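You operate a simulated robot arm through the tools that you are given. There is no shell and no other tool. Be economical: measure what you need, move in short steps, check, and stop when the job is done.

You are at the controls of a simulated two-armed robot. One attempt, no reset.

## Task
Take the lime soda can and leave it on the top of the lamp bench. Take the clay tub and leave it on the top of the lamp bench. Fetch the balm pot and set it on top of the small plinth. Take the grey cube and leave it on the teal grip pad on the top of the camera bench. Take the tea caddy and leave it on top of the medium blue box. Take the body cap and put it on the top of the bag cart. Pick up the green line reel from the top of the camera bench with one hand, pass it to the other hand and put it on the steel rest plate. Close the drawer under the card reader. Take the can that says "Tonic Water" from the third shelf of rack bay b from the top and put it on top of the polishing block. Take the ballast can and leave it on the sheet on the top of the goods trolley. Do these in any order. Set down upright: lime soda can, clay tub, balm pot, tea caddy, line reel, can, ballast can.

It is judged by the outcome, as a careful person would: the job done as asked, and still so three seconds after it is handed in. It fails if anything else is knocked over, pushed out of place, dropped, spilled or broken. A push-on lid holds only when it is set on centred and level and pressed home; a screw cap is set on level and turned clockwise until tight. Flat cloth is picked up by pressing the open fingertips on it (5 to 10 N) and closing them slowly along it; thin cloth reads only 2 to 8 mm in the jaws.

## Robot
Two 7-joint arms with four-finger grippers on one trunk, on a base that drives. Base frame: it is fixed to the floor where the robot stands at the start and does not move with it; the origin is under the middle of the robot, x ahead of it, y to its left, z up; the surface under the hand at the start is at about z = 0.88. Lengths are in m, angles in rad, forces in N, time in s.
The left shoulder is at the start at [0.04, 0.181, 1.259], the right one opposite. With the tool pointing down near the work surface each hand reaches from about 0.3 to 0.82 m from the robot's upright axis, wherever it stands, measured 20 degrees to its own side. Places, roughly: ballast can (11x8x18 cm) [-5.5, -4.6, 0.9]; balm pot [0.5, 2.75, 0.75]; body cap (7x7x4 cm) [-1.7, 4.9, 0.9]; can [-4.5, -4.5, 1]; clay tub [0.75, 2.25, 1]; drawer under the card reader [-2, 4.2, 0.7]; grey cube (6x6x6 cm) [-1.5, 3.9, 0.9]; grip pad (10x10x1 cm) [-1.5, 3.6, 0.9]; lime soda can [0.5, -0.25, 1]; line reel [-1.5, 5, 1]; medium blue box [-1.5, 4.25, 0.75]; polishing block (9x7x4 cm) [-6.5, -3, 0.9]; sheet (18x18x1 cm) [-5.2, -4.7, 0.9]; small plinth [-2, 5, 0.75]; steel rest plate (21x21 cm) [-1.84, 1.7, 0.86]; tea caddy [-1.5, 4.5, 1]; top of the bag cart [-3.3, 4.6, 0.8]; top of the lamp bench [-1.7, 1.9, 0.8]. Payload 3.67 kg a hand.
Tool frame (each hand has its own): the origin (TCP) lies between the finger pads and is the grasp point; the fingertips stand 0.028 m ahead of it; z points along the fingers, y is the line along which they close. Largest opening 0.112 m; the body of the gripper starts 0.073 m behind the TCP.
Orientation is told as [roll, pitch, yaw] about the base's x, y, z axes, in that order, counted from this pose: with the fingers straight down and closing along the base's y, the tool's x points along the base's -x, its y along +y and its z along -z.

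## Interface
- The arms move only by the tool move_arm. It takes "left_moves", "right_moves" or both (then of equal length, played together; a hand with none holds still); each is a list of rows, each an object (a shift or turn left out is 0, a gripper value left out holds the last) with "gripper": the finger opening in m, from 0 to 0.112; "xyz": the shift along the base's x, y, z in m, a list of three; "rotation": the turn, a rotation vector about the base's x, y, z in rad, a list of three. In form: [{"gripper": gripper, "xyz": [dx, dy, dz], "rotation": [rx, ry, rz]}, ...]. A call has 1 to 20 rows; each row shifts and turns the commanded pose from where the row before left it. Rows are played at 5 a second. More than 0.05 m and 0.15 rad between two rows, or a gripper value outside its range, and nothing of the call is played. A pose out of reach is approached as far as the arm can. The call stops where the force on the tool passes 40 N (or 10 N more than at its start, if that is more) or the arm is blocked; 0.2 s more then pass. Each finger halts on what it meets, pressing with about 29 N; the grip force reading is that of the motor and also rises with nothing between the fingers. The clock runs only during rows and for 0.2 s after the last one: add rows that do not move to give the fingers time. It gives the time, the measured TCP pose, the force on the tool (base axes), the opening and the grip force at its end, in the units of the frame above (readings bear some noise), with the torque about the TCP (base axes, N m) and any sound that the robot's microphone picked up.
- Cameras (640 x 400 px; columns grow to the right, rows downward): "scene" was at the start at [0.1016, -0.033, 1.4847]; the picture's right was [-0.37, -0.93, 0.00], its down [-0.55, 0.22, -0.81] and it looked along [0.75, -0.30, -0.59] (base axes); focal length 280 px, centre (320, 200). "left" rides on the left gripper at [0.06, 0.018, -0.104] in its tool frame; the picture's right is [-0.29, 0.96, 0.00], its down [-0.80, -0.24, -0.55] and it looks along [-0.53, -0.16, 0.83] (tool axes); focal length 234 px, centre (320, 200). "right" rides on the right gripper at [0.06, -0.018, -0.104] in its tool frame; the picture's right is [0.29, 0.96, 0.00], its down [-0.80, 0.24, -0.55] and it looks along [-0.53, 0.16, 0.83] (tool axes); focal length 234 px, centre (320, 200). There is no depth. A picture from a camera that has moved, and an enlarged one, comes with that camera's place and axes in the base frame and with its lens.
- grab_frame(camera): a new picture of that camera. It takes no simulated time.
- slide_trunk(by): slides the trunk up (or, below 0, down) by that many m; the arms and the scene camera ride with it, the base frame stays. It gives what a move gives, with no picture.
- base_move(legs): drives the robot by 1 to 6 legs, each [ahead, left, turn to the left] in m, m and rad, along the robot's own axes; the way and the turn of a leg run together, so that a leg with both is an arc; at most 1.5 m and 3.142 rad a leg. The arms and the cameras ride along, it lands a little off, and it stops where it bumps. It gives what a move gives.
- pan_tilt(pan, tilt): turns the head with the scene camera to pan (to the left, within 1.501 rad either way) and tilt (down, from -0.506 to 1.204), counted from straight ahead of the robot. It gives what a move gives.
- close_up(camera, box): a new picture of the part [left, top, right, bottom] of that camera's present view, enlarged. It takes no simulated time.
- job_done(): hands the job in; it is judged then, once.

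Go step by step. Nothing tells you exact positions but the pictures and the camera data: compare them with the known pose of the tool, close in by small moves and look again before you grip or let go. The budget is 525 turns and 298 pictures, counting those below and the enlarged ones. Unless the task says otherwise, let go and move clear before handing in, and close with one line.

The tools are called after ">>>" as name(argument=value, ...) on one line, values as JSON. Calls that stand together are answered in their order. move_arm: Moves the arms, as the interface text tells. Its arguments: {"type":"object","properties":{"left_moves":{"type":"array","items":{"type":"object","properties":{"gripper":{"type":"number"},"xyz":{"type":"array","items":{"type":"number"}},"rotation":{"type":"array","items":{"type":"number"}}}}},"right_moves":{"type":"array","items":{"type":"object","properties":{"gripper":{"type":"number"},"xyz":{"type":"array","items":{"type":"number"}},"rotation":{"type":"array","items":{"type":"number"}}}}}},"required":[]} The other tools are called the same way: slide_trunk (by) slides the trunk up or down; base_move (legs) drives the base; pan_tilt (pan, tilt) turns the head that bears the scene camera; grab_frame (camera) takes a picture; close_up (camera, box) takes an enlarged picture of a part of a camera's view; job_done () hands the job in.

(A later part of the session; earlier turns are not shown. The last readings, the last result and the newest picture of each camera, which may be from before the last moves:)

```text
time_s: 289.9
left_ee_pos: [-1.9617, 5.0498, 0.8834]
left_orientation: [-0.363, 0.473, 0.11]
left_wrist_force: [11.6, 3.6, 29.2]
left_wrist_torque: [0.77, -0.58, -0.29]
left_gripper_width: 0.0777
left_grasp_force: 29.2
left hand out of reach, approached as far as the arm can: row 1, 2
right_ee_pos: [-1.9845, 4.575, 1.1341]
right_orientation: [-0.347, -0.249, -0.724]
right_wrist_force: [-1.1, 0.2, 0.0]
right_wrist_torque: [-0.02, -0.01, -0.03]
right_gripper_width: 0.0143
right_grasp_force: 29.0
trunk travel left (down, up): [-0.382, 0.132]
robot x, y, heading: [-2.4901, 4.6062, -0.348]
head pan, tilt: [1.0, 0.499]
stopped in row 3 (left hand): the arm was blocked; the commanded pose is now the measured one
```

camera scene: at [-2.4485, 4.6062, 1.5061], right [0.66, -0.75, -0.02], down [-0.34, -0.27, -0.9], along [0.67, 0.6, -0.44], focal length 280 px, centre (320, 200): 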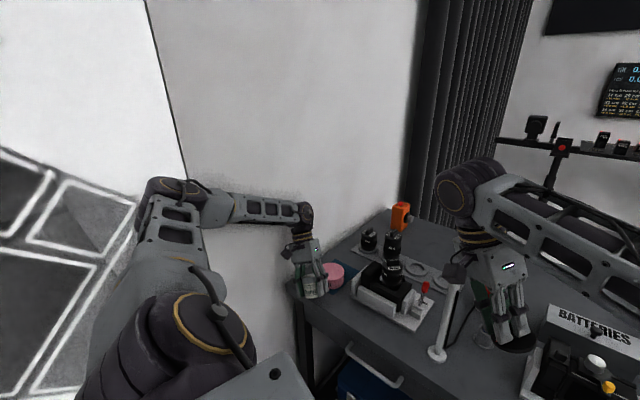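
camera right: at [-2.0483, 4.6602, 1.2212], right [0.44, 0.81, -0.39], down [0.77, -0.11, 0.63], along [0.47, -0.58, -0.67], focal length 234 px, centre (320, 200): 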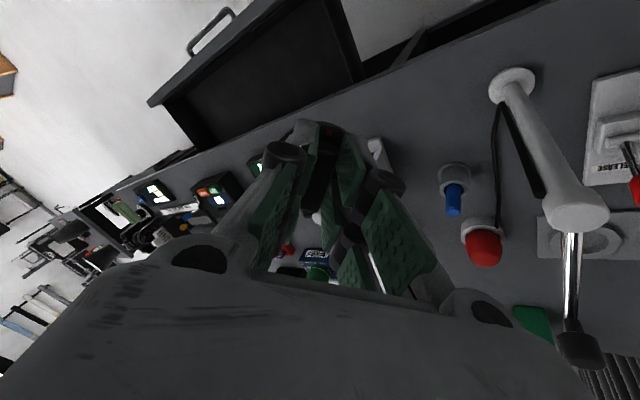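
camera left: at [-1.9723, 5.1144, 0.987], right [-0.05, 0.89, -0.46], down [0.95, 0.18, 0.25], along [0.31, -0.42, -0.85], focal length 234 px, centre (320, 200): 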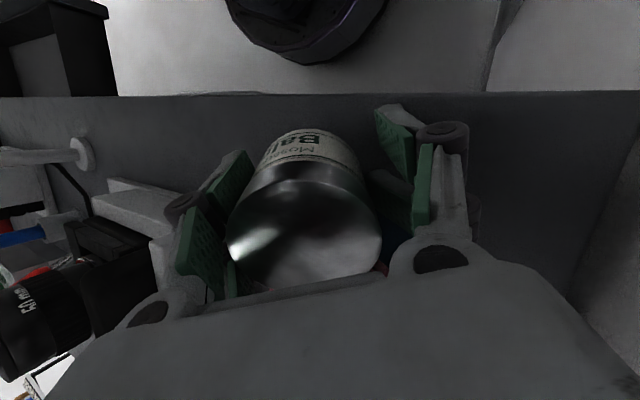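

>>> slide_trunk(by=0.04)

>>> grab_frame(camera="scene")

```text
time_s: 290.7
left_ee_pos: [-1.9609, 5.0492, 0.9169]
left_orientation: [-0.36, 0.489, 0.107]
left_wrist_force: [0.5, -0.1, -0.8]
left_wrist_torque: [0.01, -0.01, -0.02]
left_gripper_width: 0.0589
left_grasp_force: 29.1
right_ee_pos: [-1.9775, 4.5772, 1.1681]
right_orientation: [-0.351, -0.243, -0.72]
right_wrist_force: [0.0, -0.2, -0.9]
right_wrist_torque: [0.04, 0.01, 0.02]
right_gripper_width: 0.0141
right_grasp_force: 28.9
trunk travel left (down, up): [-0.422, 0.092]
robot x, y, heading: [-2.4919, 4.6094, -0.35]
head pan, tilt: [1.0, 0.499]
```

```text
185 pictures are left
camera scene: at [-2.3976, 4.6285, 1.5398], right [0.61, -0.79, -0.01], down [-0.38, -0.27, -0.88], along [0.7, 0.54, -0.47], focal length 280 px, centre (320, 200)
```

scene: 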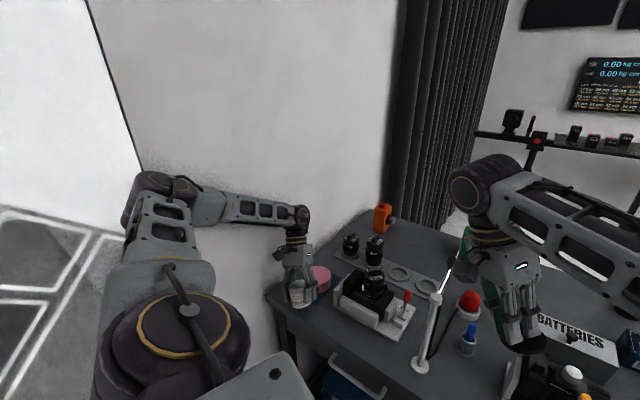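

That worked: forces are zero and the pot is still held. I continue raising.

>>> slide_trunk(by=0.09)

>>> grab_frame(camera="left")

>>> grab_frame(camera="scene")

```text
time_s: 291.9
left_ee_pos: [-1.959, 5.0515, 1.0073]
left_orientation: [-0.359, 0.485, 0.11]
left_wrist_force: [-0.4, 0.5, -1.8]
left_wrist_torque: [0.01, 0.0, 0.0]
left_gripper_width: 0.0591
left_grasp_force: 29.6
right_ee_pos: [-1.9769, 4.5758, 1.2582]
right_orientation: [-0.352, -0.242, -0.719]
right_wrist_force: [-0.3, -0.2, -0.4]
right_wrist_torque: [0.01, -0.01, 0.0]
right_gripper_width: 0.0143
right_grasp_force: 28.5
trunk travel left (down, up): [-0.512, 0.002]
robot x, y, heading: [-2.4871, 4.6093, -0.348]
head pan, tilt: [1.0, 0.499]
```

```text
184 pictures are left
camera left: at [-1.9761, 5.103, 1.1147], right [0.0, 0.9, -0.43], down [0.98, 0.08, 0.16], along [0.18, -0.43, -0.89], focal length 234 px, centre (320, 200)
```

left: 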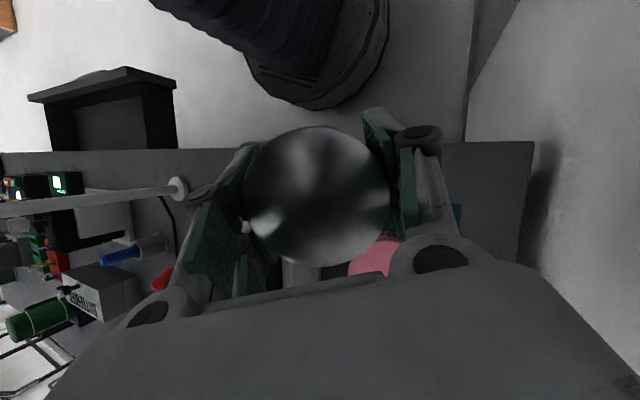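

```text
183 pictures are left
camera scene: at [-2.3954, 4.6279, 1.6297], right [0.61, -0.79, -0.02], down [-0.38, -0.28, -0.88], along [0.7, 0.54, -0.47], focal length 280 px, centre (320, 200)
```

scene: 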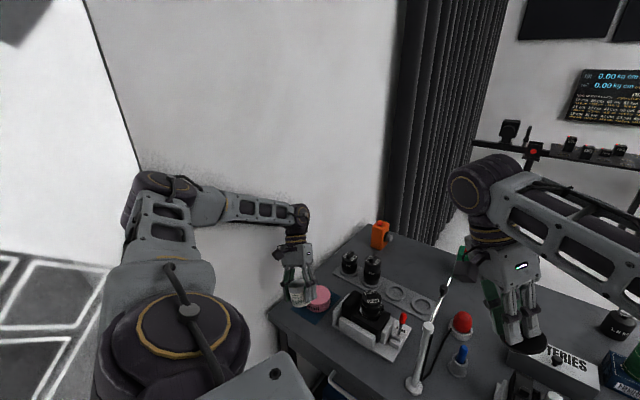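

Hands are free now. The base seems wedged by the open drawer's corner; I try backing straight in -x.

>>> base_move(legs=[[-0.047, -0.017, 0]])

```text
time_s: 292.9
left_ee_pos: [-2.006, 5.051, 1.0013]
left_orientation: [-0.358, 0.494, 0.108]
left_wrist_force: [0.0, 0.4, -1.8]
left_wrist_torque: [0.06, 0.0, -0.01]
left_gripper_width: 0.0588
left_grasp_force: 28.8
right_ee_pos: [-2.0231, 4.5755, 1.2541]
right_orientation: [-0.357, -0.24, -0.725]
right_wrist_force: [-0.6, 0.8, -0.1]
right_wrist_torque: [-0.05, -0.02, -0.02]
right_gripper_width: 0.0143
right_grasp_force: 28.8
trunk travel left (down, up): [-0.512, 0.002]
robot x, y, heading: [-2.5393, 4.6072, -0.345]
head pan, tilt: [1.0, 0.499]
```

It moved freely. I back a bit more, then slide in -y away from the wall.

>>> base_move(legs=[[-0.06, -0.022, 0], [0.0845, -0.235, 0]])

>>> pan_tilt(pan=0.6, tilt=0.7)

>>> grab_frame(camera="scene")

```text
time_s: 295.3
left_ee_pos: [-2.0784, 4.8198, 0.9953]
left_orientation: [-0.381, 0.493, 0.098]
left_wrist_force: [-0.6, 0.4, -1.2]
left_wrist_torque: [-0.05, -0.02, 0.02]
left_gripper_width: 0.0591
left_grasp_force: 29.4
right_ee_pos: [-2.0966, 4.3477, 1.2572]
right_orientation: [-0.37, -0.257, -0.717]
right_wrist_force: [0.1, -0.3, 0.2]
right_wrist_torque: [-0.02, -0.01, -0.01]
right_gripper_width: 0.014
right_grasp_force: 29.1
trunk travel left (down, up): [-0.512, 0.002]
robot x, y, heading: [-2.6065, 4.3582, -0.348]
head pan, tilt: [1.0, 0.499]
```

```text
time_s: 296.1
left_ee_pos: [-2.0771, 4.8162, 0.9969]
left_orientation: [-0.376, 0.492, 0.101]
left_wrist_force: [-0.3, -0.6, -0.6]
left_wrist_torque: [0.01, -0.03, -0.04]
left_gripper_width: 0.0589
left_grasp_force: 29.0
right_ee_pos: [-2.0967, 4.3446, 1.2575]
right_orientation: [-0.368, -0.254, -0.721]
right_wrist_force: [-0.5, 0.2, -0.3]
right_wrist_torque: [-0.01, 0.01, -0.01]
right_gripper_width: 0.0145
right_grasp_force: 29.1
trunk travel left (down, up): [-0.512, 0.002]
robot x, y, heading: [-2.6055, 4.3555, -0.348]
head pan, tilt: [0.6, 0.7]
```

```text
182 pictures are left
camera scene: at [-2.5052, 4.3699, 1.6106], right [0.25, -0.97, 0.0], down [-0.62, -0.16, -0.77], along [0.74, 0.19, -0.64], focal length 280 px, centre (320, 200)
```

scene: 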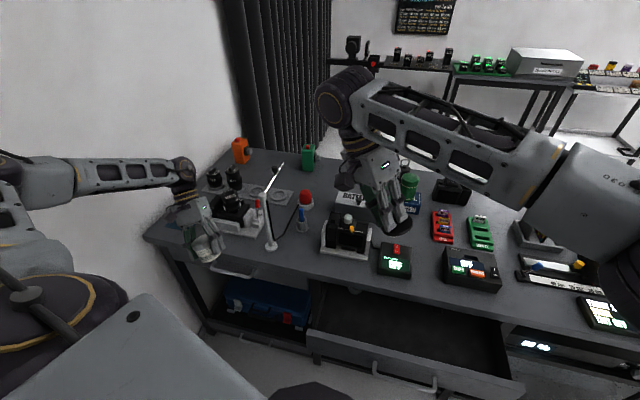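

I'm free. Now I level both hands and bring them to a compact pose, right first.

>>> move_arm(right_moves=[{"xyz": [-0.022, -0.04, 0], "rotation": [0.084, 0.0955, 0]}, {"xyz": [-0.022, -0.04, 0], "rotation": [0.084, 0.0955, 0]}, {"xyz": [-0.022, -0.04, 0], "rotation": [0.092, -0.081, 0]}, {"xyz": [-0.022, -0.04, 0], "rotation": [0.092, -0.081, 0]}, {"xyz": [-0.022, -0.04, 0], "rotation": [0.092, -0.081, 0]}, {"xyz": [-0.022, -0.04, 0]}, {"xyz": [-0.022, -0.04, 0]}, {"xyz": [-0.022, -0.04, 0]}, {}], left_moves=[{"xyz": [0, 0, 0.03], "rotation": [0.0124, -0.1224, 0]}, {"xyz": [0, 0, 0.03], "rotation": [0.0124, -0.1224, 0]}, {"xyz": [0, 0, 0.03], "rotation": [0.0124, -0.1224, 0]}, {"xyz": [0, 0, 0.03], "rotation": [0.0124, -0.1224, 0]}, {"xyz": [0, -0.02, 0.02], "rotation": [0.125, 0.0127, 0]}, {"xyz": [0, -0.02, 0.01], "rotation": [0.125, 0.0127, 0]}, {"xyz": [0, -0.02, 0], "rotation": [0.125, 0.0127, 0]}, {"xyz": [0, -0.02, 0]}, {}])

>>> grab_frame(camera="scene")

```text
time_s: 298.1
left_ee_pos: [-2.0781, 4.7381, 1.1438]
left_orientation: [-0.001, 0.0, 0.101]
left_wrist_force: [0.0, 0.1, -0.6]
left_wrist_torque: [0.0, -0.01, 0.02]
left_gripper_width: 0.0591
left_grasp_force: 29.2
right_ee_pos: [-2.2753, 4.0285, 1.2606]
right_orientation: [0.0, -0.002, -0.719]
right_wrist_force: [0.0, -0.4, 0.2]
right_wrist_torque: [0.02, 0.05, -0.05]
right_gripper_width: 0.0143
right_grasp_force: 28.8
trunk travel left (down, up): [-0.512, 0.002]
robot x, y, heading: [-2.6081, 4.3571, -0.348]
head pan, tilt: [0.6, 0.7]
```

```text
181 pictures are left
camera scene: at [-2.5043, 4.3725, 1.6104], right [0.25, -0.97, 0.0], down [-0.62, -0.16, -0.76], along [0.74, 0.19, -0.65], focal length 280 px, centre (320, 200)
```

scene: 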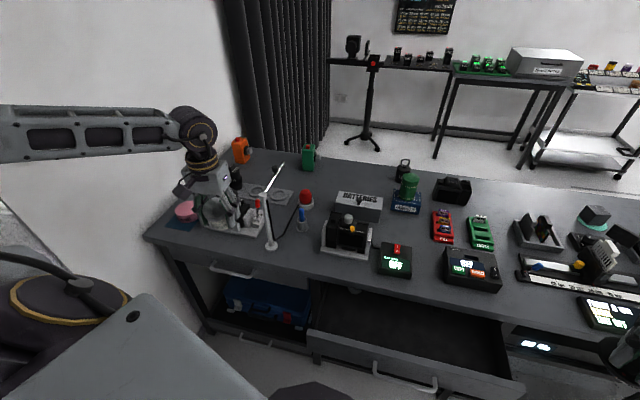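

Both hands level and everything on the bench still stands. I check the pot's attitude in the left hand.

>>> close_up(camera="scene", box=[140, 120, 300, 260])

>>> grab_frame(camera="left")

```text
2.86 times, centred on (220, 190) of scene
camera zoom: at [-2.5043, 4.3725, 1.6104], right [0.25, -0.97, 0.0], down [-0.62, -0.16, -0.76], along [0.74, 0.19, -0.65], focal length 801 px, centre (606, 229)
```

zoom: 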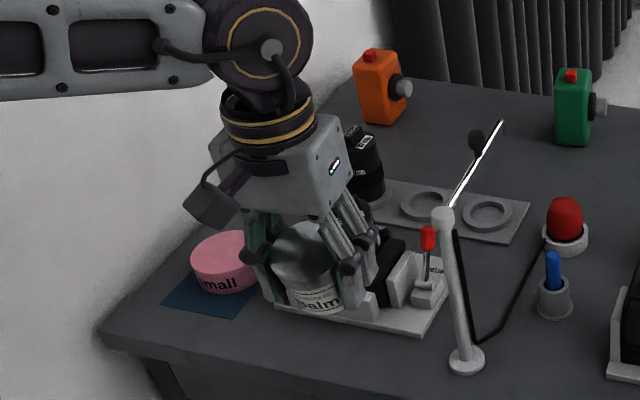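

```text
179 pictures are left
camera left: at [-2.1398, 4.7503, 1.248], right [0.19, 0.98, 0.0], down [0.82, -0.16, 0.55], along [0.54, -0.11, -0.83], focal length 234 px, centre (320, 200)
```

left: 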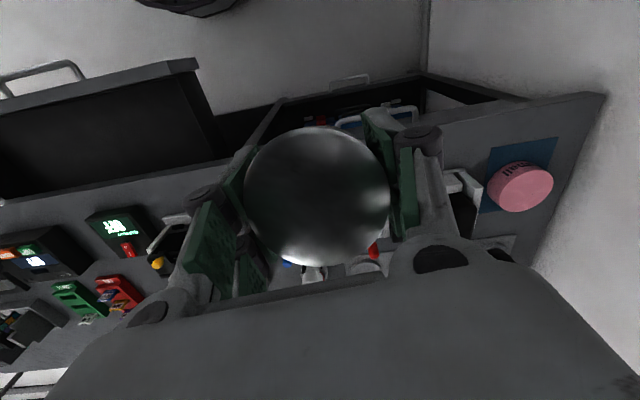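

The pot has pitched ~0.5 rad in the grip; I'll set it down and regrip it on the bag cart, where the cap also goes. I tuck the left hand in and turn to face the cart.

>>> move_arm(left_moves=[{"xyz": [-0.005, -0.045, 0.01]}, {"xyz": [-0.005, -0.045, 0.01]}, {"xyz": [-0.005, -0.045, 0.01]}, {"xyz": [-0.01, -0.045, 0.01]}, {"xyz": [-0.01, -0.045, 0]}, {"xyz": [-0.01, -0.045, 0]}, {}])

>>> base_move(legs=[[0, 0, -1.4], [0, 0, -1.4]])

>>> pan_tilt(pan=0.0, tilt=0.6)

>>> grab_frame(camera="scene")

```text
time_s: 299.8
left_ee_pos: [-2.1245, 4.4685, 1.1877]
left_orientation: [0.0, -0.002, 0.101]
left_wrist_force: [0.3, 0.1, -1.5]
left_wrist_torque: [-0.02, -0.04, -0.01]
left_gripper_width: 0.0588
left_grasp_force: 28.7
right_ee_pos: [-2.277, 4.0298, 1.2599]
right_orientation: [0.001, -0.002, -0.72]
right_wrist_force: [0.4, 0.2, -0.8]
right_wrist_torque: [-0.05, 0.02, 0.02]
right_gripper_width: 0.0143
right_grasp_force: 29.1
trunk travel left (down, up): [-0.512, 0.002]
robot x, y, heading: [-2.6037, 4.3592, -0.348]
head pan, tilt: [0.6, 0.7]
```

```text
time_s: 307.7
left_ee_pos: [-3.0256, 4.0906, 1.1871]
left_orientation: [0.001, -0.002, -2.696]
left_wrist_force: [0.3, -0.4, -1.5]
left_wrist_torque: [0.01, 0.01, -0.04]
left_gripper_width: 0.0587
left_grasp_force: 29.1
right_ee_pos: [-3.0305, 4.555, 1.2587]
right_orientation: [0.001, -0.003, 2.767]
right_wrist_force: [0.7, 0.1, -0.2]
right_wrist_torque: [-0.02, 0.02, 0.02]
right_gripper_width: 0.0141
right_grasp_force: 28.8
trunk travel left (down, up): [-0.512, 0.002]
robot x, y, heading: [-2.6085, 4.3607, 3.133]
head pan, tilt: [0.6, 0.7]
```

```text
time_s: 308.7
left_ee_pos: [-3.0254, 4.0904, 1.1875]
left_orientation: [0.001, 0.0, -2.694]
left_wrist_force: [1.5, -0.6, -2.2]
left_wrist_torque: [0.0, 0.0, 0.0]
left_gripper_width: 0.0592
left_grasp_force: 28.9
right_ee_pos: [-3.0296, 4.5552, 1.2588]
right_orientation: [0.003, -0.002, 2.766]
right_wrist_force: [-0.2, -0.5, -0.8]
right_wrist_torque: [0.0, 0.01, -0.02]
right_gripper_width: 0.0141
right_grasp_force: 29.1
trunk travel left (down, up): [-0.512, 0.002]
robot x, y, heading: [-2.6056, 4.3552, 3.136]
head pan, tilt: [0.0, 0.6]
```

```text
178 pictures are left
camera scene: at [-2.7157, 4.3572, 1.6191], right [0.0, 1.0, 0.0], down [0.57, 0.0, -0.82], along [-0.82, 0.0, -0.57], focal length 280 px, centre (320, 200)
```

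scene: 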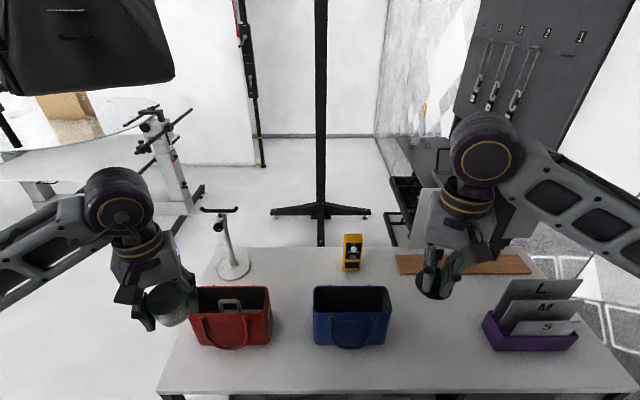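

The bag cart top has free space between the blue bag and the purple stand, near (-3.18, 4.70). I bring the cap over it.

>>> move_arm(right_moves=[{"xyz": [-0.03, 0.029, -0.02]}, {"xyz": [-0.03, 0.029, -0.02]}, {"xyz": [-0.03, 0.029, -0.02]}, {"xyz": [-0.03, 0.029, -0.02]}, {"xyz": [-0.03, 0.029, -0.02]}, {"xyz": [0, 0, -0.045]}, {"xyz": [0, 0, -0.045]}, {"xyz": [0, 0, -0.04]}, {}])

>>> grab_frame(camera="scene")

>>> grab_frame(camera="right")

```text
time_s: 310.7
left_ee_pos: [-3.0246, 4.0911, 1.1867]
left_orientation: [0.001, -0.001, -2.697]
left_wrist_force: [-0.1, 0.1, -2.0]
left_wrist_torque: [0.0, -0.03, 0.0]
left_gripper_width: 0.0591
left_grasp_force: 28.5
right_ee_pos: [-3.1779, 4.7009, 1.0264]
right_orientation: [0.002, -0.003, 2.767]
right_wrist_force: [-0.1, -0.4, -0.3]
right_wrist_torque: [0.0, -0.05, 0.01]
right_gripper_width: 0.014
right_grasp_force: 28.7
trunk travel left (down, up): [-0.512, 0.002]
robot x, y, heading: [-2.606, 4.3588, 3.138]
head pan, tilt: [0.0, 0.6]
```

```text
177 pictures are left
camera scene: at [-2.7154, 4.357, 1.6192], right [0.0, 1.0, 0.0], down [0.56, 0.0, -0.83], along [-0.83, 0.0, -0.56], focal length 280 px, centre (320, 200)
```

scene: 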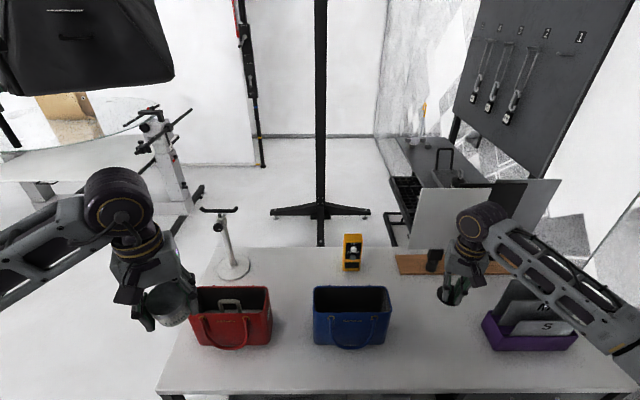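

```text
176 pictures are left
camera right: at [-3.1164, 4.6956, 1.131], right [-0.08, -1.0, 0.0], down [-0.83, 0.07, 0.56], along [-0.55, 0.05, -0.83], focal length 234 px, centre (320, 200)
```

right: 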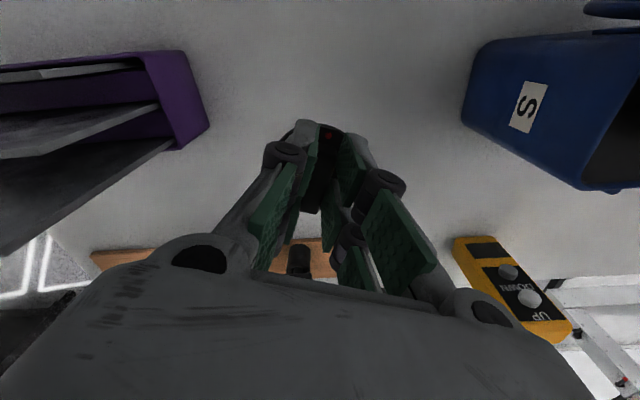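

>>> move_arm(right_moves=[{"xyz": [0.03, -0.02, 0]}, {"xyz": [0.03, -0.02, 0]}, {"xyz": [0, 0, -0.045]}, {"xyz": [0, 0, -0.045]}, {"xyz": [0, 0, -0.03]}, {}])

>>> grab_frame(camera="scene")

```text
time_s: 312.1
left_ee_pos: [-3.0255, 4.0915, 1.1873]
left_orientation: [-0.001, -0.001, -2.698]
left_wrist_force: [-0.3, 0.1, -1.2]
left_wrist_torque: [0.01, -0.01, -0.02]
left_gripper_width: 0.059
left_grasp_force: 28.8
right_ee_pos: [-3.1203, 4.6619, 0.9075]
right_orientation: [0.003, -0.003, 2.767]
right_wrist_force: [-0.6, -0.4, -0.1]
right_wrist_torque: [0.01, -0.01, 0.02]
right_gripper_width: 0.014
right_grasp_force: 28.7
trunk travel left (down, up): [-0.512, 0.002]
robot x, y, heading: [-2.6072, 4.3572, 3.139]
head pan, tilt: [0.0, 0.6]
```

```text
175 pictures are left
camera scene: at [-2.7162, 4.3576, 1.6191], right [0.0, 1.0, 0.0], down [0.57, 0.0, -0.82], along [-0.82, 0.0, -0.57], focal length 280 px, centre (320, 200)
```

scene: 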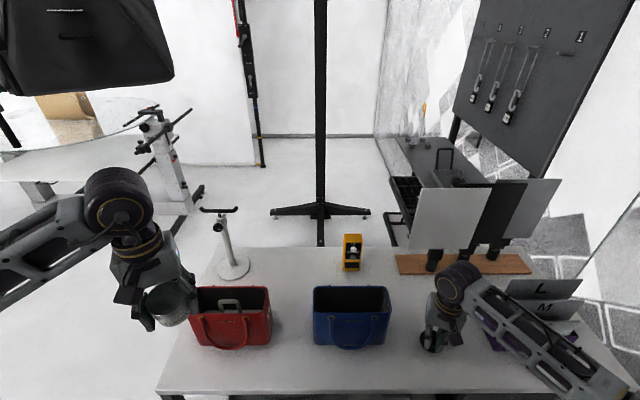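

>>> move_arm(right_moves=[{"xyz": [0, 0, -0.02]}, {"xyz": [0, 0, -0.01]}, {"xyz": [0, 0, -0.006]}, {"xyz": [0, 0, -0.005]}, {}])

>>> close_up(camera="scene", box=[380, 240, 540, 380])

```text
time_s: 312.6
left_ee_pos: [-3.0246, 4.0906, 1.187]
left_orientation: [0.0, 0.0, -2.697]
left_wrist_force: [-0.1, -0.1, -2.4]
left_wrist_torque: [-0.03, -0.03, 0.01]
left_gripper_width: 0.059
left_grasp_force: 29.0
right_ee_pos: [-3.1238, 4.6599, 0.8934]
right_orientation: [0.01, -0.015, 2.765]
right_wrist_force: [4.6, -0.6, 20.2]
right_wrist_torque: [-0.02, -0.28, -0.02]
right_gripper_width: 0.0143
right_grasp_force: 29.0
trunk travel left (down, up): [-0.512, 0.002]
robot x, y, heading: [-2.6046, 4.3602, 3.134]
head pan, tilt: [0.0, 0.6]
stopped in row 2 (right hand): the force on the tool passed its limit at 47 N (the readings are from after the stop); the commanded pose is now the measured one
```

```text
2.86 times, centred on (460, 310) of scene
camera zoom: at [-2.7142, 4.3566, 1.6192], right [0.01, 1.0, 0.0], down [0.56, 0.0, -0.83], along [-0.83, 0.0, -0.56], focal length 801 px, centre (-80, -114)
```

zoom: 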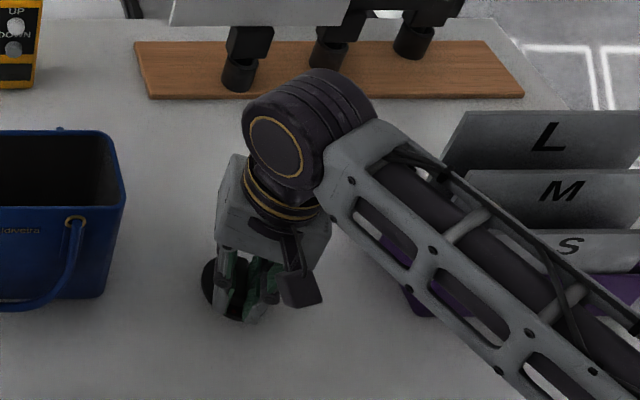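

The cap touched the cart top. I ease up slightly, open, and rise.

>>> move_arm(right_moves=[{"xyz": [0, 0, 0.003]}, {"gripper": 0.02}, {"gripper": 0.04}, {"gripper": 0.045}, {"xyz": [0, 0, 0.03]}, {"xyz": [0, 0, 0.045]}, {"xyz": [0, 0, 0.045]}, {"xyz": [0, 0, 0.045]}, {"xyz": [0.03, -0.02, 0.03]}, {"xyz": [0.03, -0.02, 0.03]}, {}])

>>> grab_frame(camera="scene")

```text
time_s: 315.0
left_ee_pos: [-3.0257, 4.0911, 1.1869]
left_orientation: [0.001, -0.001, -2.696]
left_wrist_force: [-0.5, -0.2, -1.2]
left_wrist_torque: [-0.01, 0.01, -0.01]
left_gripper_width: 0.0589
left_grasp_force: 28.9
right_ee_pos: [-3.0652, 4.6227, 1.1191]
right_orientation: [0.005, -0.012, 2.763]
right_wrist_force: [-0.1, 0.9, 0.3]
right_wrist_torque: [-0.02, -0.04, -0.02]
right_gripper_width: 0.0453
right_grasp_force: 0.1
trunk travel left (down, up): [-0.512, 0.002]
robot x, y, heading: [-2.6085, 4.3575, 3.138]
head pan, tilt: [0.0, 0.6]
```

```text
173 pictures are left
camera scene: at [-2.7168, 4.3577, 1.619], right [0.0, 1.0, 0.0], down [0.57, 0.0, -0.82], along [-0.82, 0.0, -0.57], focal length 280 px, centre (320, 200)
```

scene: 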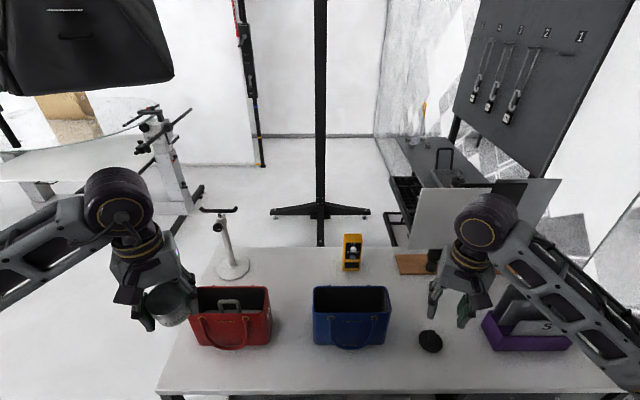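

Cap placed. Now I tilt the left hand about its finger axis so the pot becomes upright, for setting it down on the cart's front strip.

>>> move_arm(left_moves=[{"xyz": [0.0, 0.03, 0], "rotation": [0.0527, -0.1106, 0]}, {"xyz": [0.0, 0.03, 0], "rotation": [0.0527, -0.1106, 0]}, {"xyz": [0.0, 0.03, 0], "rotation": [0.0527, -0.1106, 0]}, {"xyz": [0, 0.03, 0], "rotation": [0.0527, -0.1106, 0]}, {"xyz": [0, 0.03, 0]}, {}])

>>> close_up(camera="scene", box=[100, 180, 340, 390])

```text
time_s: 316.4
left_ee_pos: [-3.0257, 4.2416, 1.1865]
left_orientation: [0.0, 0.491, -2.696]
left_wrist_force: [0.2, -0.5, -1.2]
left_wrist_torque: [0.02, -0.01, -0.01]
left_gripper_width: 0.0588
left_grasp_force: 29.0
right_ee_pos: [-3.0645, 4.6214, 1.1196]
right_orientation: [0.006, -0.012, 2.764]
right_wrist_force: [0.0, 0.1, -0.1]
right_wrist_torque: [0.02, -0.01, 0.0]
right_gripper_width: 0.0449
right_grasp_force: 0.0
trunk travel left (down, up): [-0.512, 0.002]
robot x, y, heading: [-2.6082, 4.3568, 3.135]
head pan, tilt: [0.0, 0.6]
```

```text
1.90 times, centred on (220, 285) of scene
camera zoom: at [-2.7151, 4.3567, 1.6192], right [0.0, 1.0, 0.0], down [0.56, 0.0, -0.83], along [-0.83, 0.0, -0.56], focal length 534 px, centre (510, 38)
```

zoom: 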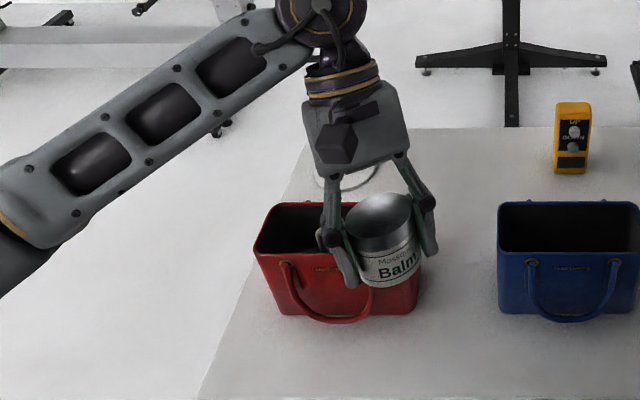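

The bags are tall, so leaning the hand over them is risky. I rotate the hand about vertical so the lean points back toward the robot instead.

>>> move_arm(left_moves=[{"xyz": [0.02, 0.01, 0.02], "rotation": [0, 0, -0.15]}, {"rotation": [0, 0, -0.15]}, {"rotation": [0, 0, -0.15]}, {"rotation": [0, 0, -0.15]}, {"rotation": [0, 0, -0.15]}, {"rotation": [0, 0, -0.15]}, {"rotation": [0, 0, -0.15]}, {"rotation": [0, 0, -0.15]}, {"rotation": [0, 0, -0.15]}, {"rotation": [0, 0, -0.15]}, {"rotation": [0, 0, -0.15]}, {"rotation": [0, 0, -0.15]}, {"rotation": [0, 0, -0.15]}, {"rotation": [0, 0, -0.15]}, {"rotation": [0, 0, -0.15]}, {"rotation": [0, 0, -0.15]}, {"rotation": [0, 0, -0.15]}, {"rotation": [0, 0, -0.15]}, {}])

>>> grab_frame(camera="scene")

```text
time_s: 320.4
left_ee_pos: [-2.9876, 4.2466, 1.2103]
left_orientation: [0.005, 0.491, 1.698]
left_wrist_force: [0.4, 0.2, -1.5]
left_wrist_torque: [0.0, -0.01, -0.01]
left_gripper_width: 0.0587
left_grasp_force: 29.1
left hand out of reach, approached as far as the arm can: row 13, 14, 15, 16, 17, 18
right_ee_pos: [-3.0653, 4.6226, 1.1183]
right_orientation: [0.007, -0.012, 2.765]
right_wrist_force: [-0.2, -0.2, 0.5]
right_wrist_torque: [-0.01, 0.0, -0.01]
right_gripper_width: 0.0448
right_grasp_force: 0.1
trunk travel left (down, up): [-0.512, 0.002]
robot x, y, heading: [-2.6087, 4.3615, 3.135]
head pan, tilt: [0.0, 0.6]
```

```text
171 pictures are left
camera scene: at [-2.7155, 4.3575, 1.6192], right [0.0, 1.0, 0.0], down [0.57, 0.0, -0.82], along [-0.82, 0.0, -0.57], focal length 280 px, centre (320, 200)
```

scene: 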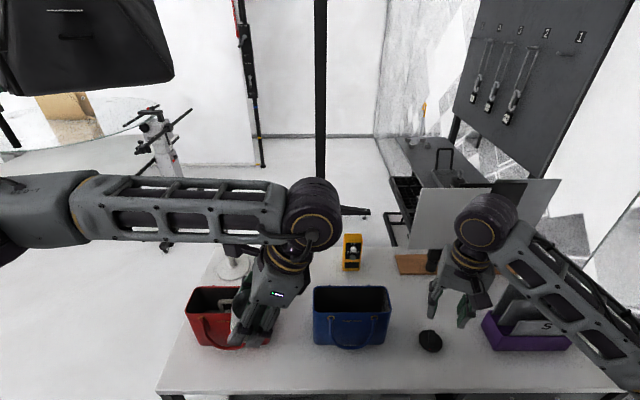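

Rotation is limited that way. Better: use the free right hand to close the drawer now, then regrip the pot on the open steel plate on the lamp bench. I swing the left hand back and turn to face the bench.

>>> move_arm(left_moves=[{"xyz": [0.03, 0, 0], "rotation": [0, 0, 0.144]}, {"xyz": [0.03, 0, 0], "rotation": [0, 0, 0.144]}, {"rotation": [0, 0, 0.144]}, {"rotation": [0, 0, 0.144]}, {"rotation": [0, 0, 0.144]}, {"rotation": [0, 0, 0.144]}, {"rotation": [0, 0, 0.144]}, {"rotation": [0, 0, 0.144]}, {"rotation": [0, 0, 0.144]}, {"rotation": [0, 0, 0.144]}, {}], right_moves=[{"xyz": [0.03, 0, 0.03]}, {"xyz": [0.03, 0, 0.03]}, {"gripper": 0.0}, {}, {}, {}, {}, {}, {}, {}, {}])

>>> base_move(legs=[[0, 0, 1.57], [0, 0, 1.57]])

>>> pan_tilt(pan=0.0, tilt=0.85)

>>> grab_frame(camera="scene")

```text
time_s: 322.8
left_ee_pos: [-2.9274, 4.2468, 1.2106]
left_orientation: [0.004, 0.491, 3.138]
left_wrist_force: [0.4, 0.3, -2.2]
left_wrist_torque: [0.02, -0.01, 0.04]
left_gripper_width: 0.0589
left_grasp_force: 28.9
right_ee_pos: [-3.0036, 4.6235, 1.1819]
right_orientation: [0.008, -0.012, 2.765]
right_wrist_force: [-0.4, 0.2, 0.2]
right_wrist_torque: [0.01, 0.03, 0.02]
right_gripper_width: 0.0
right_grasp_force: 29.1
trunk travel left (down, up): [-0.512, 0.002]
robot x, y, heading: [-2.6087, 4.3583, 3.137]
head pan, tilt: [0.0, 0.6]
```

```text
time_s: 331.7
left_ee_pos: [-2.2888, 4.4749, 1.2109]
left_orientation: [0.006, 0.491, 0.016]
left_wrist_force: [0.7, 0.3, -1.3]
left_wrist_torque: [-0.01, -0.02, 0.02]
left_gripper_width: 0.0589
left_grasp_force: 28.8
right_ee_pos: [-2.2045, 4.0993, 1.1808]
right_orientation: [0.007, -0.011, -0.354]
right_wrist_force: [-1.2, -0.4, -0.4]
right_wrist_torque: [-0.01, 0.03, 0.01]
right_gripper_width: 0.0003
right_grasp_force: 28.5
trunk travel left (down, up): [-0.512, 0.002]
robot x, y, heading: [-2.6109, 4.3601, 0.018]
head pan, tilt: [0.0, 0.6]
```

```text
time_s: 332.5
left_ee_pos: [-2.2868, 4.4755, 1.211]
left_orientation: [0.005, 0.492, 0.017]
left_wrist_force: [-0.4, -0.3, -2.0]
left_wrist_torque: [0.0, 0.02, 0.0]
left_gripper_width: 0.0589
left_grasp_force: 29.1
right_ee_pos: [-2.2035, 4.0999, 1.1799]
right_orientation: [0.007, -0.013, -0.353]
right_wrist_force: [-0.1, -0.1, 0.1]
right_wrist_torque: [0.02, 0.01, 0.02]
right_gripper_width: 0.0002
right_grasp_force: 29.3
trunk travel left (down, up): [-0.512, 0.002]
robot x, y, heading: [-2.6056, 4.3558, 0.011]
head pan, tilt: [0.0, 0.85]
```

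```text
170 pictures are left
camera scene: at [-2.5082, 4.3588, 1.5983], right [0.02, -1.0, 0.0], down [-0.75, -0.01, -0.66], along [0.66, 0.01, -0.75], focal length 280 px, centre (320, 200)
```

scene: 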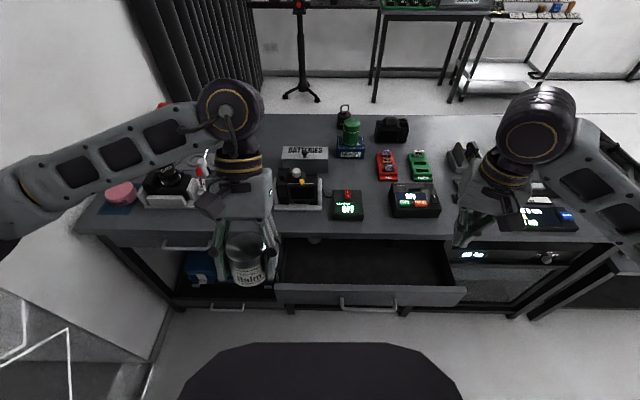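

The drawer front is at x≈-2.145, z 0.65–0.80, y 3.92–4.49, with its handle at y≈4.2. I lower the trunk and bring the closed right fingers in front of it beside the handle.

>>> slide_trunk(by=-0.2)

>>> move_arm(right_moves=[{"xyz": [-0.005, 0, -0.03], "rotation": [0, 0.01, 0.12]}, {"xyz": [0, 0, -0.04], "rotation": [0, 0, 0.12]}, {"xyz": [0, 0, -0.04], "rotation": [0, 0, 0.12]}, {"xyz": [0, 0, -0.04]}, {"xyz": [0, 0, -0.04]}, {"xyz": [0, 0, -0.04]}, {}])

>>> grab_frame(camera="scene")

>>> grab_frame(camera="right")

```text
time_s: 334.7
left_ee_pos: [-2.289, 4.4763, 1.0103]
left_orientation: [0.006, 0.49, 0.018]
left_wrist_force: [-0.6, 0.0, -1.4]
left_wrist_torque: [0.01, -0.02, 0.0]
left_gripper_width: 0.0589
left_grasp_force: 28.9
right_ee_pos: [-2.2043, 4.1004, 0.9808]
right_orientation: [0.007, -0.013, -0.352]
right_wrist_force: [0.4, -0.2, 0.1]
right_wrist_torque: [0.01, 0.0, 0.01]
right_gripper_width: 0.0001
right_grasp_force: 29.1
trunk travel left (down, up): [-0.312, 0.202]
robot x, y, heading: [-2.6054, 4.3575, 0.02]
head pan, tilt: [0.0, 0.85]
```

```text
time_s: 336.3
left_ee_pos: [-2.2882, 4.4767, 1.0104]
left_orientation: [0.005, 0.491, 0.017]
left_wrist_force: [0.3, 0.8, -1.3]
left_wrist_torque: [-0.03, -0.03, -0.02]
left_gripper_width: 0.059
left_grasp_force: 29.1
right_ee_pos: [-2.2094, 4.1, 0.7511]
right_orientation: [0.003, -0.002, 0.009]
right_wrist_force: [-0.6, -0.9, 0.0]
right_wrist_torque: [0.0, 0.02, 0.02]
right_gripper_width: 0.0
right_grasp_force: 29.3
trunk travel left (down, up): [-0.312, 0.202]
robot x, y, heading: [-2.6078, 4.3558, 0.015]
head pan, tilt: [0.0, 0.85]
```

```text
169 pictures are left
camera scene: at [-2.5084, 4.3589, 1.3984], right [0.02, -1.0, 0.0], down [-0.75, -0.01, -0.66], along [0.66, 0.01, -0.75], focal length 280 px, centre (320, 200)
```

scene: 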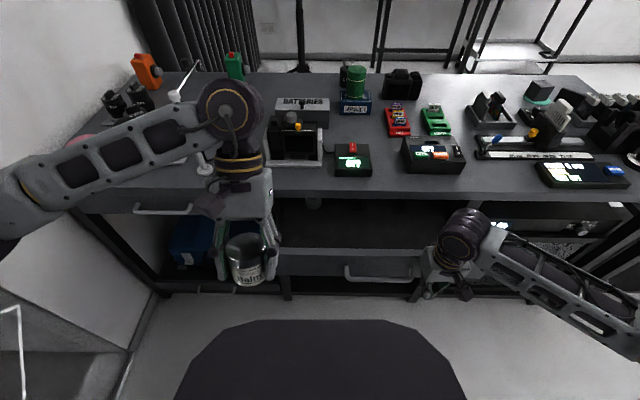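

```text
168 pictures are left
camera right: at [-2.2715, 4.0821, 0.855], right [-0.29, 0.96, 0.0], down [0.79, 0.24, 0.56], along [0.53, 0.17, -0.83], focal length 234 px, centre (320, 200)
```

right: 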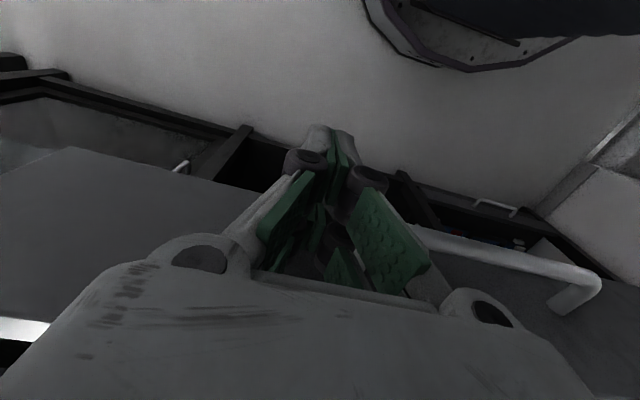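

Fingertips face the panel beside the handle. I tilt the fingertips forward (so the gripper body clears the bench edge) and push.

>>> move_arm(right_moves=[{"rotation": [0, -0.14, 0]}, {"rotation": [0, -0.14, 0]}, {"rotation": [0, -0.14, 0]}, {"xyz": [0.015, 0, 0]}, {"xyz": [0.015, 0, 0]}, {"xyz": [0.012, 0, 0]}, {"xyz": [0.012, 0, 0]}, {"xyz": [0.012, 0, 0]}, {"xyz": [0.012, 0, 0]}, {"xyz": [0.012, 0, 0]}, {"xyz": [0.012, 0, 0]}, {}])

>>> grab_frame(camera="scene")

```text
time_s: 338.9
left_ee_pos: [-2.2885, 4.4761, 1.0107]
left_orientation: [0.006, 0.491, 0.017]
left_wrist_force: [0.1, -1.2, -1.8]
left_wrist_torque: [0.01, -0.01, 0.01]
left_gripper_width: 0.0587
left_grasp_force: 29.3
right_ee_pos: [-2.1072, 4.1007, 0.7506]
right_orientation: [0.001, -0.422, 0.006]
right_wrist_force: [-0.2, 0.0, -0.1]
right_wrist_torque: [-0.01, -0.03, 0.04]
right_gripper_width: 0.0
right_grasp_force: 35.4
trunk travel left (down, up): [-0.312, 0.202]
robot x, y, heading: [-2.6102, 4.3576, 0.016]
head pan, tilt: [0.0, 0.85]
```

```text
167 pictures are left
camera scene: at [-2.5085, 4.3587, 1.3984], right [0.02, -1.0, 0.0], down [-0.75, -0.01, -0.66], along [0.66, 0.01, -0.75], focal length 280 px, centre (320, 200)
```

scene: 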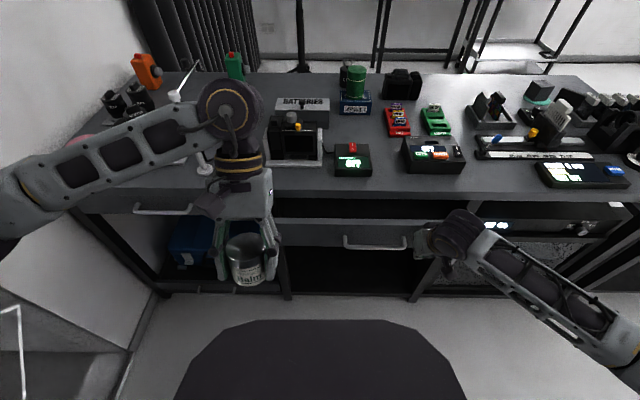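

The drawer is moving in. I keep pushing.

>>> move_arm(right_moves=[{"xyz": [0.012, 0, 0]}, {"xyz": [0.012, 0, 0]}, {"xyz": [0.012, 0, 0]}, {"xyz": [0.01, 0, 0]}, {"xyz": [0.01, 0, 0]}, {"xyz": [0.008, 0, 0]}, {}])

>>> close_up(camera="scene", box=[120, 160, 500, 320])

```text
time_s: 340.5
left_ee_pos: [-2.2888, 4.4757, 1.0108]
left_orientation: [0.007, 0.489, 0.019]
left_wrist_force: [-0.7, -0.8, -0.8]
left_wrist_torque: [-0.03, 0.0, -0.02]
left_gripper_width: 0.0589
left_grasp_force: 29.4
right_ee_pos: [-2.0436, 4.0998, 0.7505]
right_orientation: [0.0, -0.423, 0.008]
right_wrist_force: [0.0, -0.8, 0.9]
right_wrist_torque: [0.0, -0.01, -0.01]
right_gripper_width: 0.0
right_grasp_force: 35.8
trunk travel left (down, up): [-0.312, 0.202]
robot x, y, heading: [-2.6032, 4.3589, 0.02]
head pan, tilt: [0.0, 0.85]
```

```text
1.68 times, centred on (310, 240) of scene
camera zoom: at [-2.5083, 4.3587, 1.3984], right [0.02, -1.0, 0.0], down [-0.75, -0.01, -0.66], along [0.66, 0.01, -0.75], focal length 472 px, centre (337, 133)
```

zoom: 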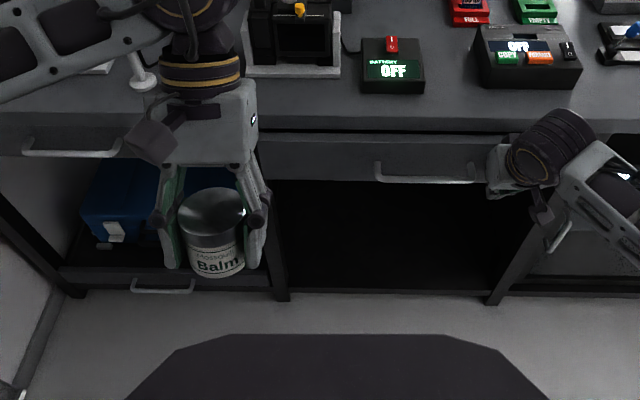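

>>> move_arm(right_moves=[{"xyz": [0.01, 0, 0]}, {"xyz": [0.008, 0, 0]}, {"xyz": [0.008, 0, 0]}, {"xyz": [0.006, 0, 0]}, {"xyz": [0.006, 0, 0]}, {}])

>>> close_up(camera="scene", box=[120, 160, 500, 320])

```text
time_s: 341.9
left_ee_pos: [-2.2877, 4.4756, 1.0106]
left_orientation: [0.005, 0.491, 0.018]
left_wrist_force: [0.7, -0.4, -1.3]
left_wrist_torque: [0.01, -0.01, -0.01]
left_gripper_width: 0.0589
left_grasp_force: 29.2
right_ee_pos: [-2.005, 4.1003, 0.75]
right_orientation: [0.001, -0.424, 0.004]
right_wrist_force: [-0.2, 0.9, 0.0]
right_wrist_torque: [-0.01, 0.0, 0.0]
right_gripper_width: 0.0001
right_grasp_force: 35.3
trunk travel left (down, up): [-0.312, 0.202]
robot x, y, heading: [-2.6062, 4.3547, 0.013]
head pan, tilt: [0.0, 0.85]
```

```text
1.68 times, centred on (310, 240) of scene
camera zoom: at [-2.5083, 4.3587, 1.3984], right [0.02, -1.0, 0.0], down [-0.75, -0.01, -0.66], along [0.66, 0.01, -0.75], focal length 472 px, centre (337, 133)
```

zoom: 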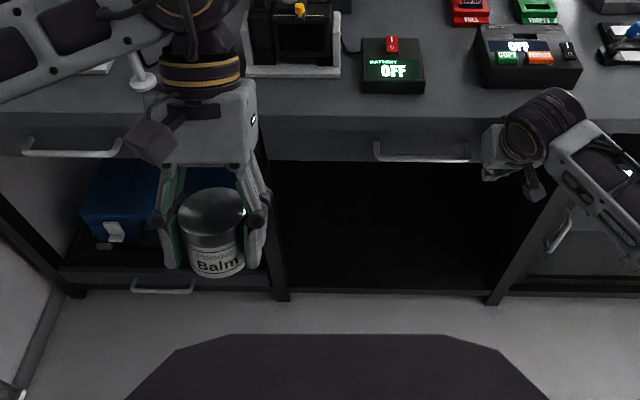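

Nearly flush. A last push until it stops.

>>> move_arm(right_moves=[{"xyz": [0.004, 0, 0]}, {"xyz": [0.004, 0, 0]}, {"xyz": [0.004, 0, 0]}, {"xyz": [0.004, 0, 0]}, {}])

>>> close_up(camera="scene", box=[120, 160, 500, 320])

```text
time_s: 342.7
left_ee_pos: [-2.2921, 4.4742, 1.0123]
left_orientation: [0.006, 0.489, 0.015]
left_wrist_force: [0.6, -0.4, -2.0]
left_wrist_torque: [0.01, 0.05, -0.01]
left_gripper_width: 0.0592
left_grasp_force: 29.1
right_ee_pos: [-2.0007, 4.1014, 0.7497]
right_orientation: [0.001, -0.415, 0.006]
right_wrist_force: [-21.6, -0.8, 11.1]
right_wrist_torque: [-0.14, -2.18, -0.36]
right_gripper_width: 0.0001
right_grasp_force: 35.9
trunk travel left (down, up): [-0.312, 0.202]
robot x, y, heading: [-2.6108, 4.3604, 0.02]
head pan, tilt: [0.0, 0.85]
stopped in row 4 (right hand): the force on the tool passed its limit at 44 N (the readings are from after the stop); the commanded pose is now the measured one
```

```text
1.68 times, centred on (310, 240) of scene
camera zoom: at [-2.5127, 4.3589, 1.3988], right [0.01, -1.0, 0.0], down [-0.75, -0.01, -0.66], along [0.66, 0.01, -0.75], focal length 472 px, centre (337, 133)
```

zoom: 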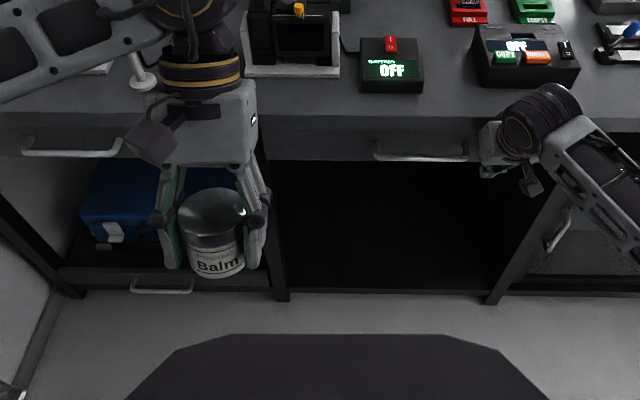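

Drawer closed firmly. I withdraw the right hand and drive down behind the lamp bench to regrip the pot on the steel plate.

>>> move_arm(right_moves=[{"xyz": [-0.03, 0, 0]}, {"xyz": [-0.04, 0, 0]}, {"xyz": [-0.04, 0, 0], "rotation": [0, 0.14, 0]}, {"xyz": [-0.04, 0, 0], "rotation": [0, 0.14, 0]}, {"xyz": [-0.02, 0, 0.03], "rotation": [0, 0.14, 0]}, {"xyz": [0, 0, 0.045]}, {"xyz": [0, 0, 0.045]}, {"xyz": [0, 0, 0.045]}, {"xyz": [0, 0, 0.045]}, {"xyz": [0, 0, 0.045]}, {}])

>>> slide_trunk(by=0.15)

>>> base_move(legs=[[0, -1.3, -0.015], [0, -1.2, 0]])

>>> pan_tilt(pan=0.15, tilt=0.65)

>>> grab_frame(camera="scene")

```text
time_s: 345.1
left_ee_pos: [-2.2894, 4.4751, 1.0104]
left_orientation: [0.007, 0.49, 0.017]
left_wrist_force: [0.6, 0.2, -1.2]
left_wrist_torque: [-0.01, -0.01, -0.05]
left_gripper_width: 0.0592
left_grasp_force: 29.4
right_ee_pos: [-2.1681, 4.1006, 1.0046]
right_orientation: [0.005, 0.007, 0.005]
right_wrist_force: [0.3, 0.5, -0.2]
right_wrist_torque: [0.03, 0.02, -0.02]
right_gripper_width: 0.0
right_grasp_force: 35.8
trunk travel left (down, up): [-0.312, 0.202]
robot x, y, heading: [-2.6096, 4.3567, 0.018]
head pan, tilt: [0.0, 0.85]
```

```text
time_s: 346.9
left_ee_pos: [-2.2877, 4.4742, 1.161]
left_orientation: [0.003, 0.492, 0.015]
left_wrist_force: [0.0, -0.8, -0.8]
left_wrist_torque: [-0.01, 0.0, 0.02]
left_gripper_width: 0.059
left_grasp_force: 28.8
right_ee_pos: [-2.1677, 4.0986, 1.156]
right_orientation: [0.004, 0.007, 0.006]
right_wrist_force: [-0.3, -0.2, 0.1]
right_wrist_torque: [0.0, 0.0, 0.04]
right_gripper_width: 0.0002
right_grasp_force: 35.9
trunk travel left (down, up): [-0.462, 0.052]
robot x, y, heading: [-2.6122, 4.3606, 0.014]
head pan, tilt: [0.0, 0.85]
```

```text
time_s: 359.5
left_ee_pos: [-2.2378, 1.9783, 1.1615]
left_orientation: [0.006, 0.489, 0.037]
left_wrist_force: [0.0, -0.1, -0.8]
left_wrist_torque: [-0.03, -0.04, -0.02]
left_gripper_width: 0.0589
left_grasp_force: 29.2
right_ee_pos: [-2.108, 1.606, 1.155]
right_orientation: [0.004, 0.007, 0.028]
right_wrist_force: [-0.6, -0.2, -0.3]
right_wrist_torque: [0.05, 0.03, 0.03]
right_gripper_width: 0.0
right_grasp_force: 35.5
trunk travel left (down, up): [-0.462, 0.052]
robot x, y, heading: [-2.5538, 1.8514, 0.038]
head pan, tilt: [0.0, 0.85]
```

```text
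time_s: 360.2
left_ee_pos: [-2.2377, 1.9764, 1.1609]
left_orientation: [0.005, 0.49, 0.038]
left_wrist_force: [0.1, -0.7, -1.7]
left_wrist_torque: [0.0, 0.0, -0.02]
left_gripper_width: 0.059
left_grasp_force: 28.9
right_ee_pos: [-2.1079, 1.6055, 1.1546]
right_orientation: [0.004, 0.007, 0.026]
right_wrist_force: [0.1, -0.1, -0.1]
right_wrist_torque: [-0.03, 0.0, 0.03]
right_gripper_width: 0.0003
right_grasp_force: 35.9
trunk travel left (down, up): [-0.462, 0.052]
robot x, y, heading: [-2.5568, 1.8525, 0.045]
head pan, tilt: [0.15, 0.649]
```

```text
163 pictures are left
camera scene: at [-2.4483, 1.8697, 1.5659], right [0.19, -0.98, 0.0], down [-0.59, -0.11, -0.8], along [0.78, 0.15, -0.61], focal length 280 px, centre (320, 200)
```

scene: 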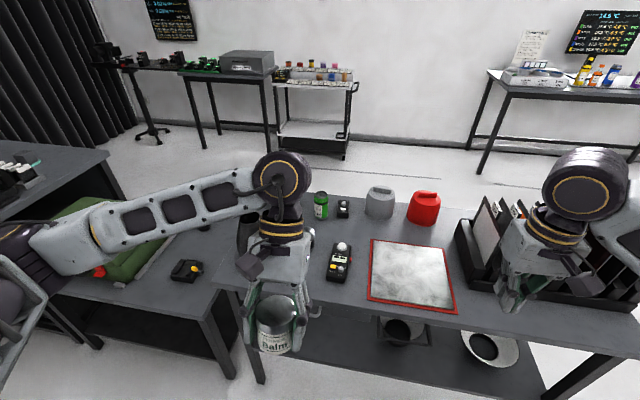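

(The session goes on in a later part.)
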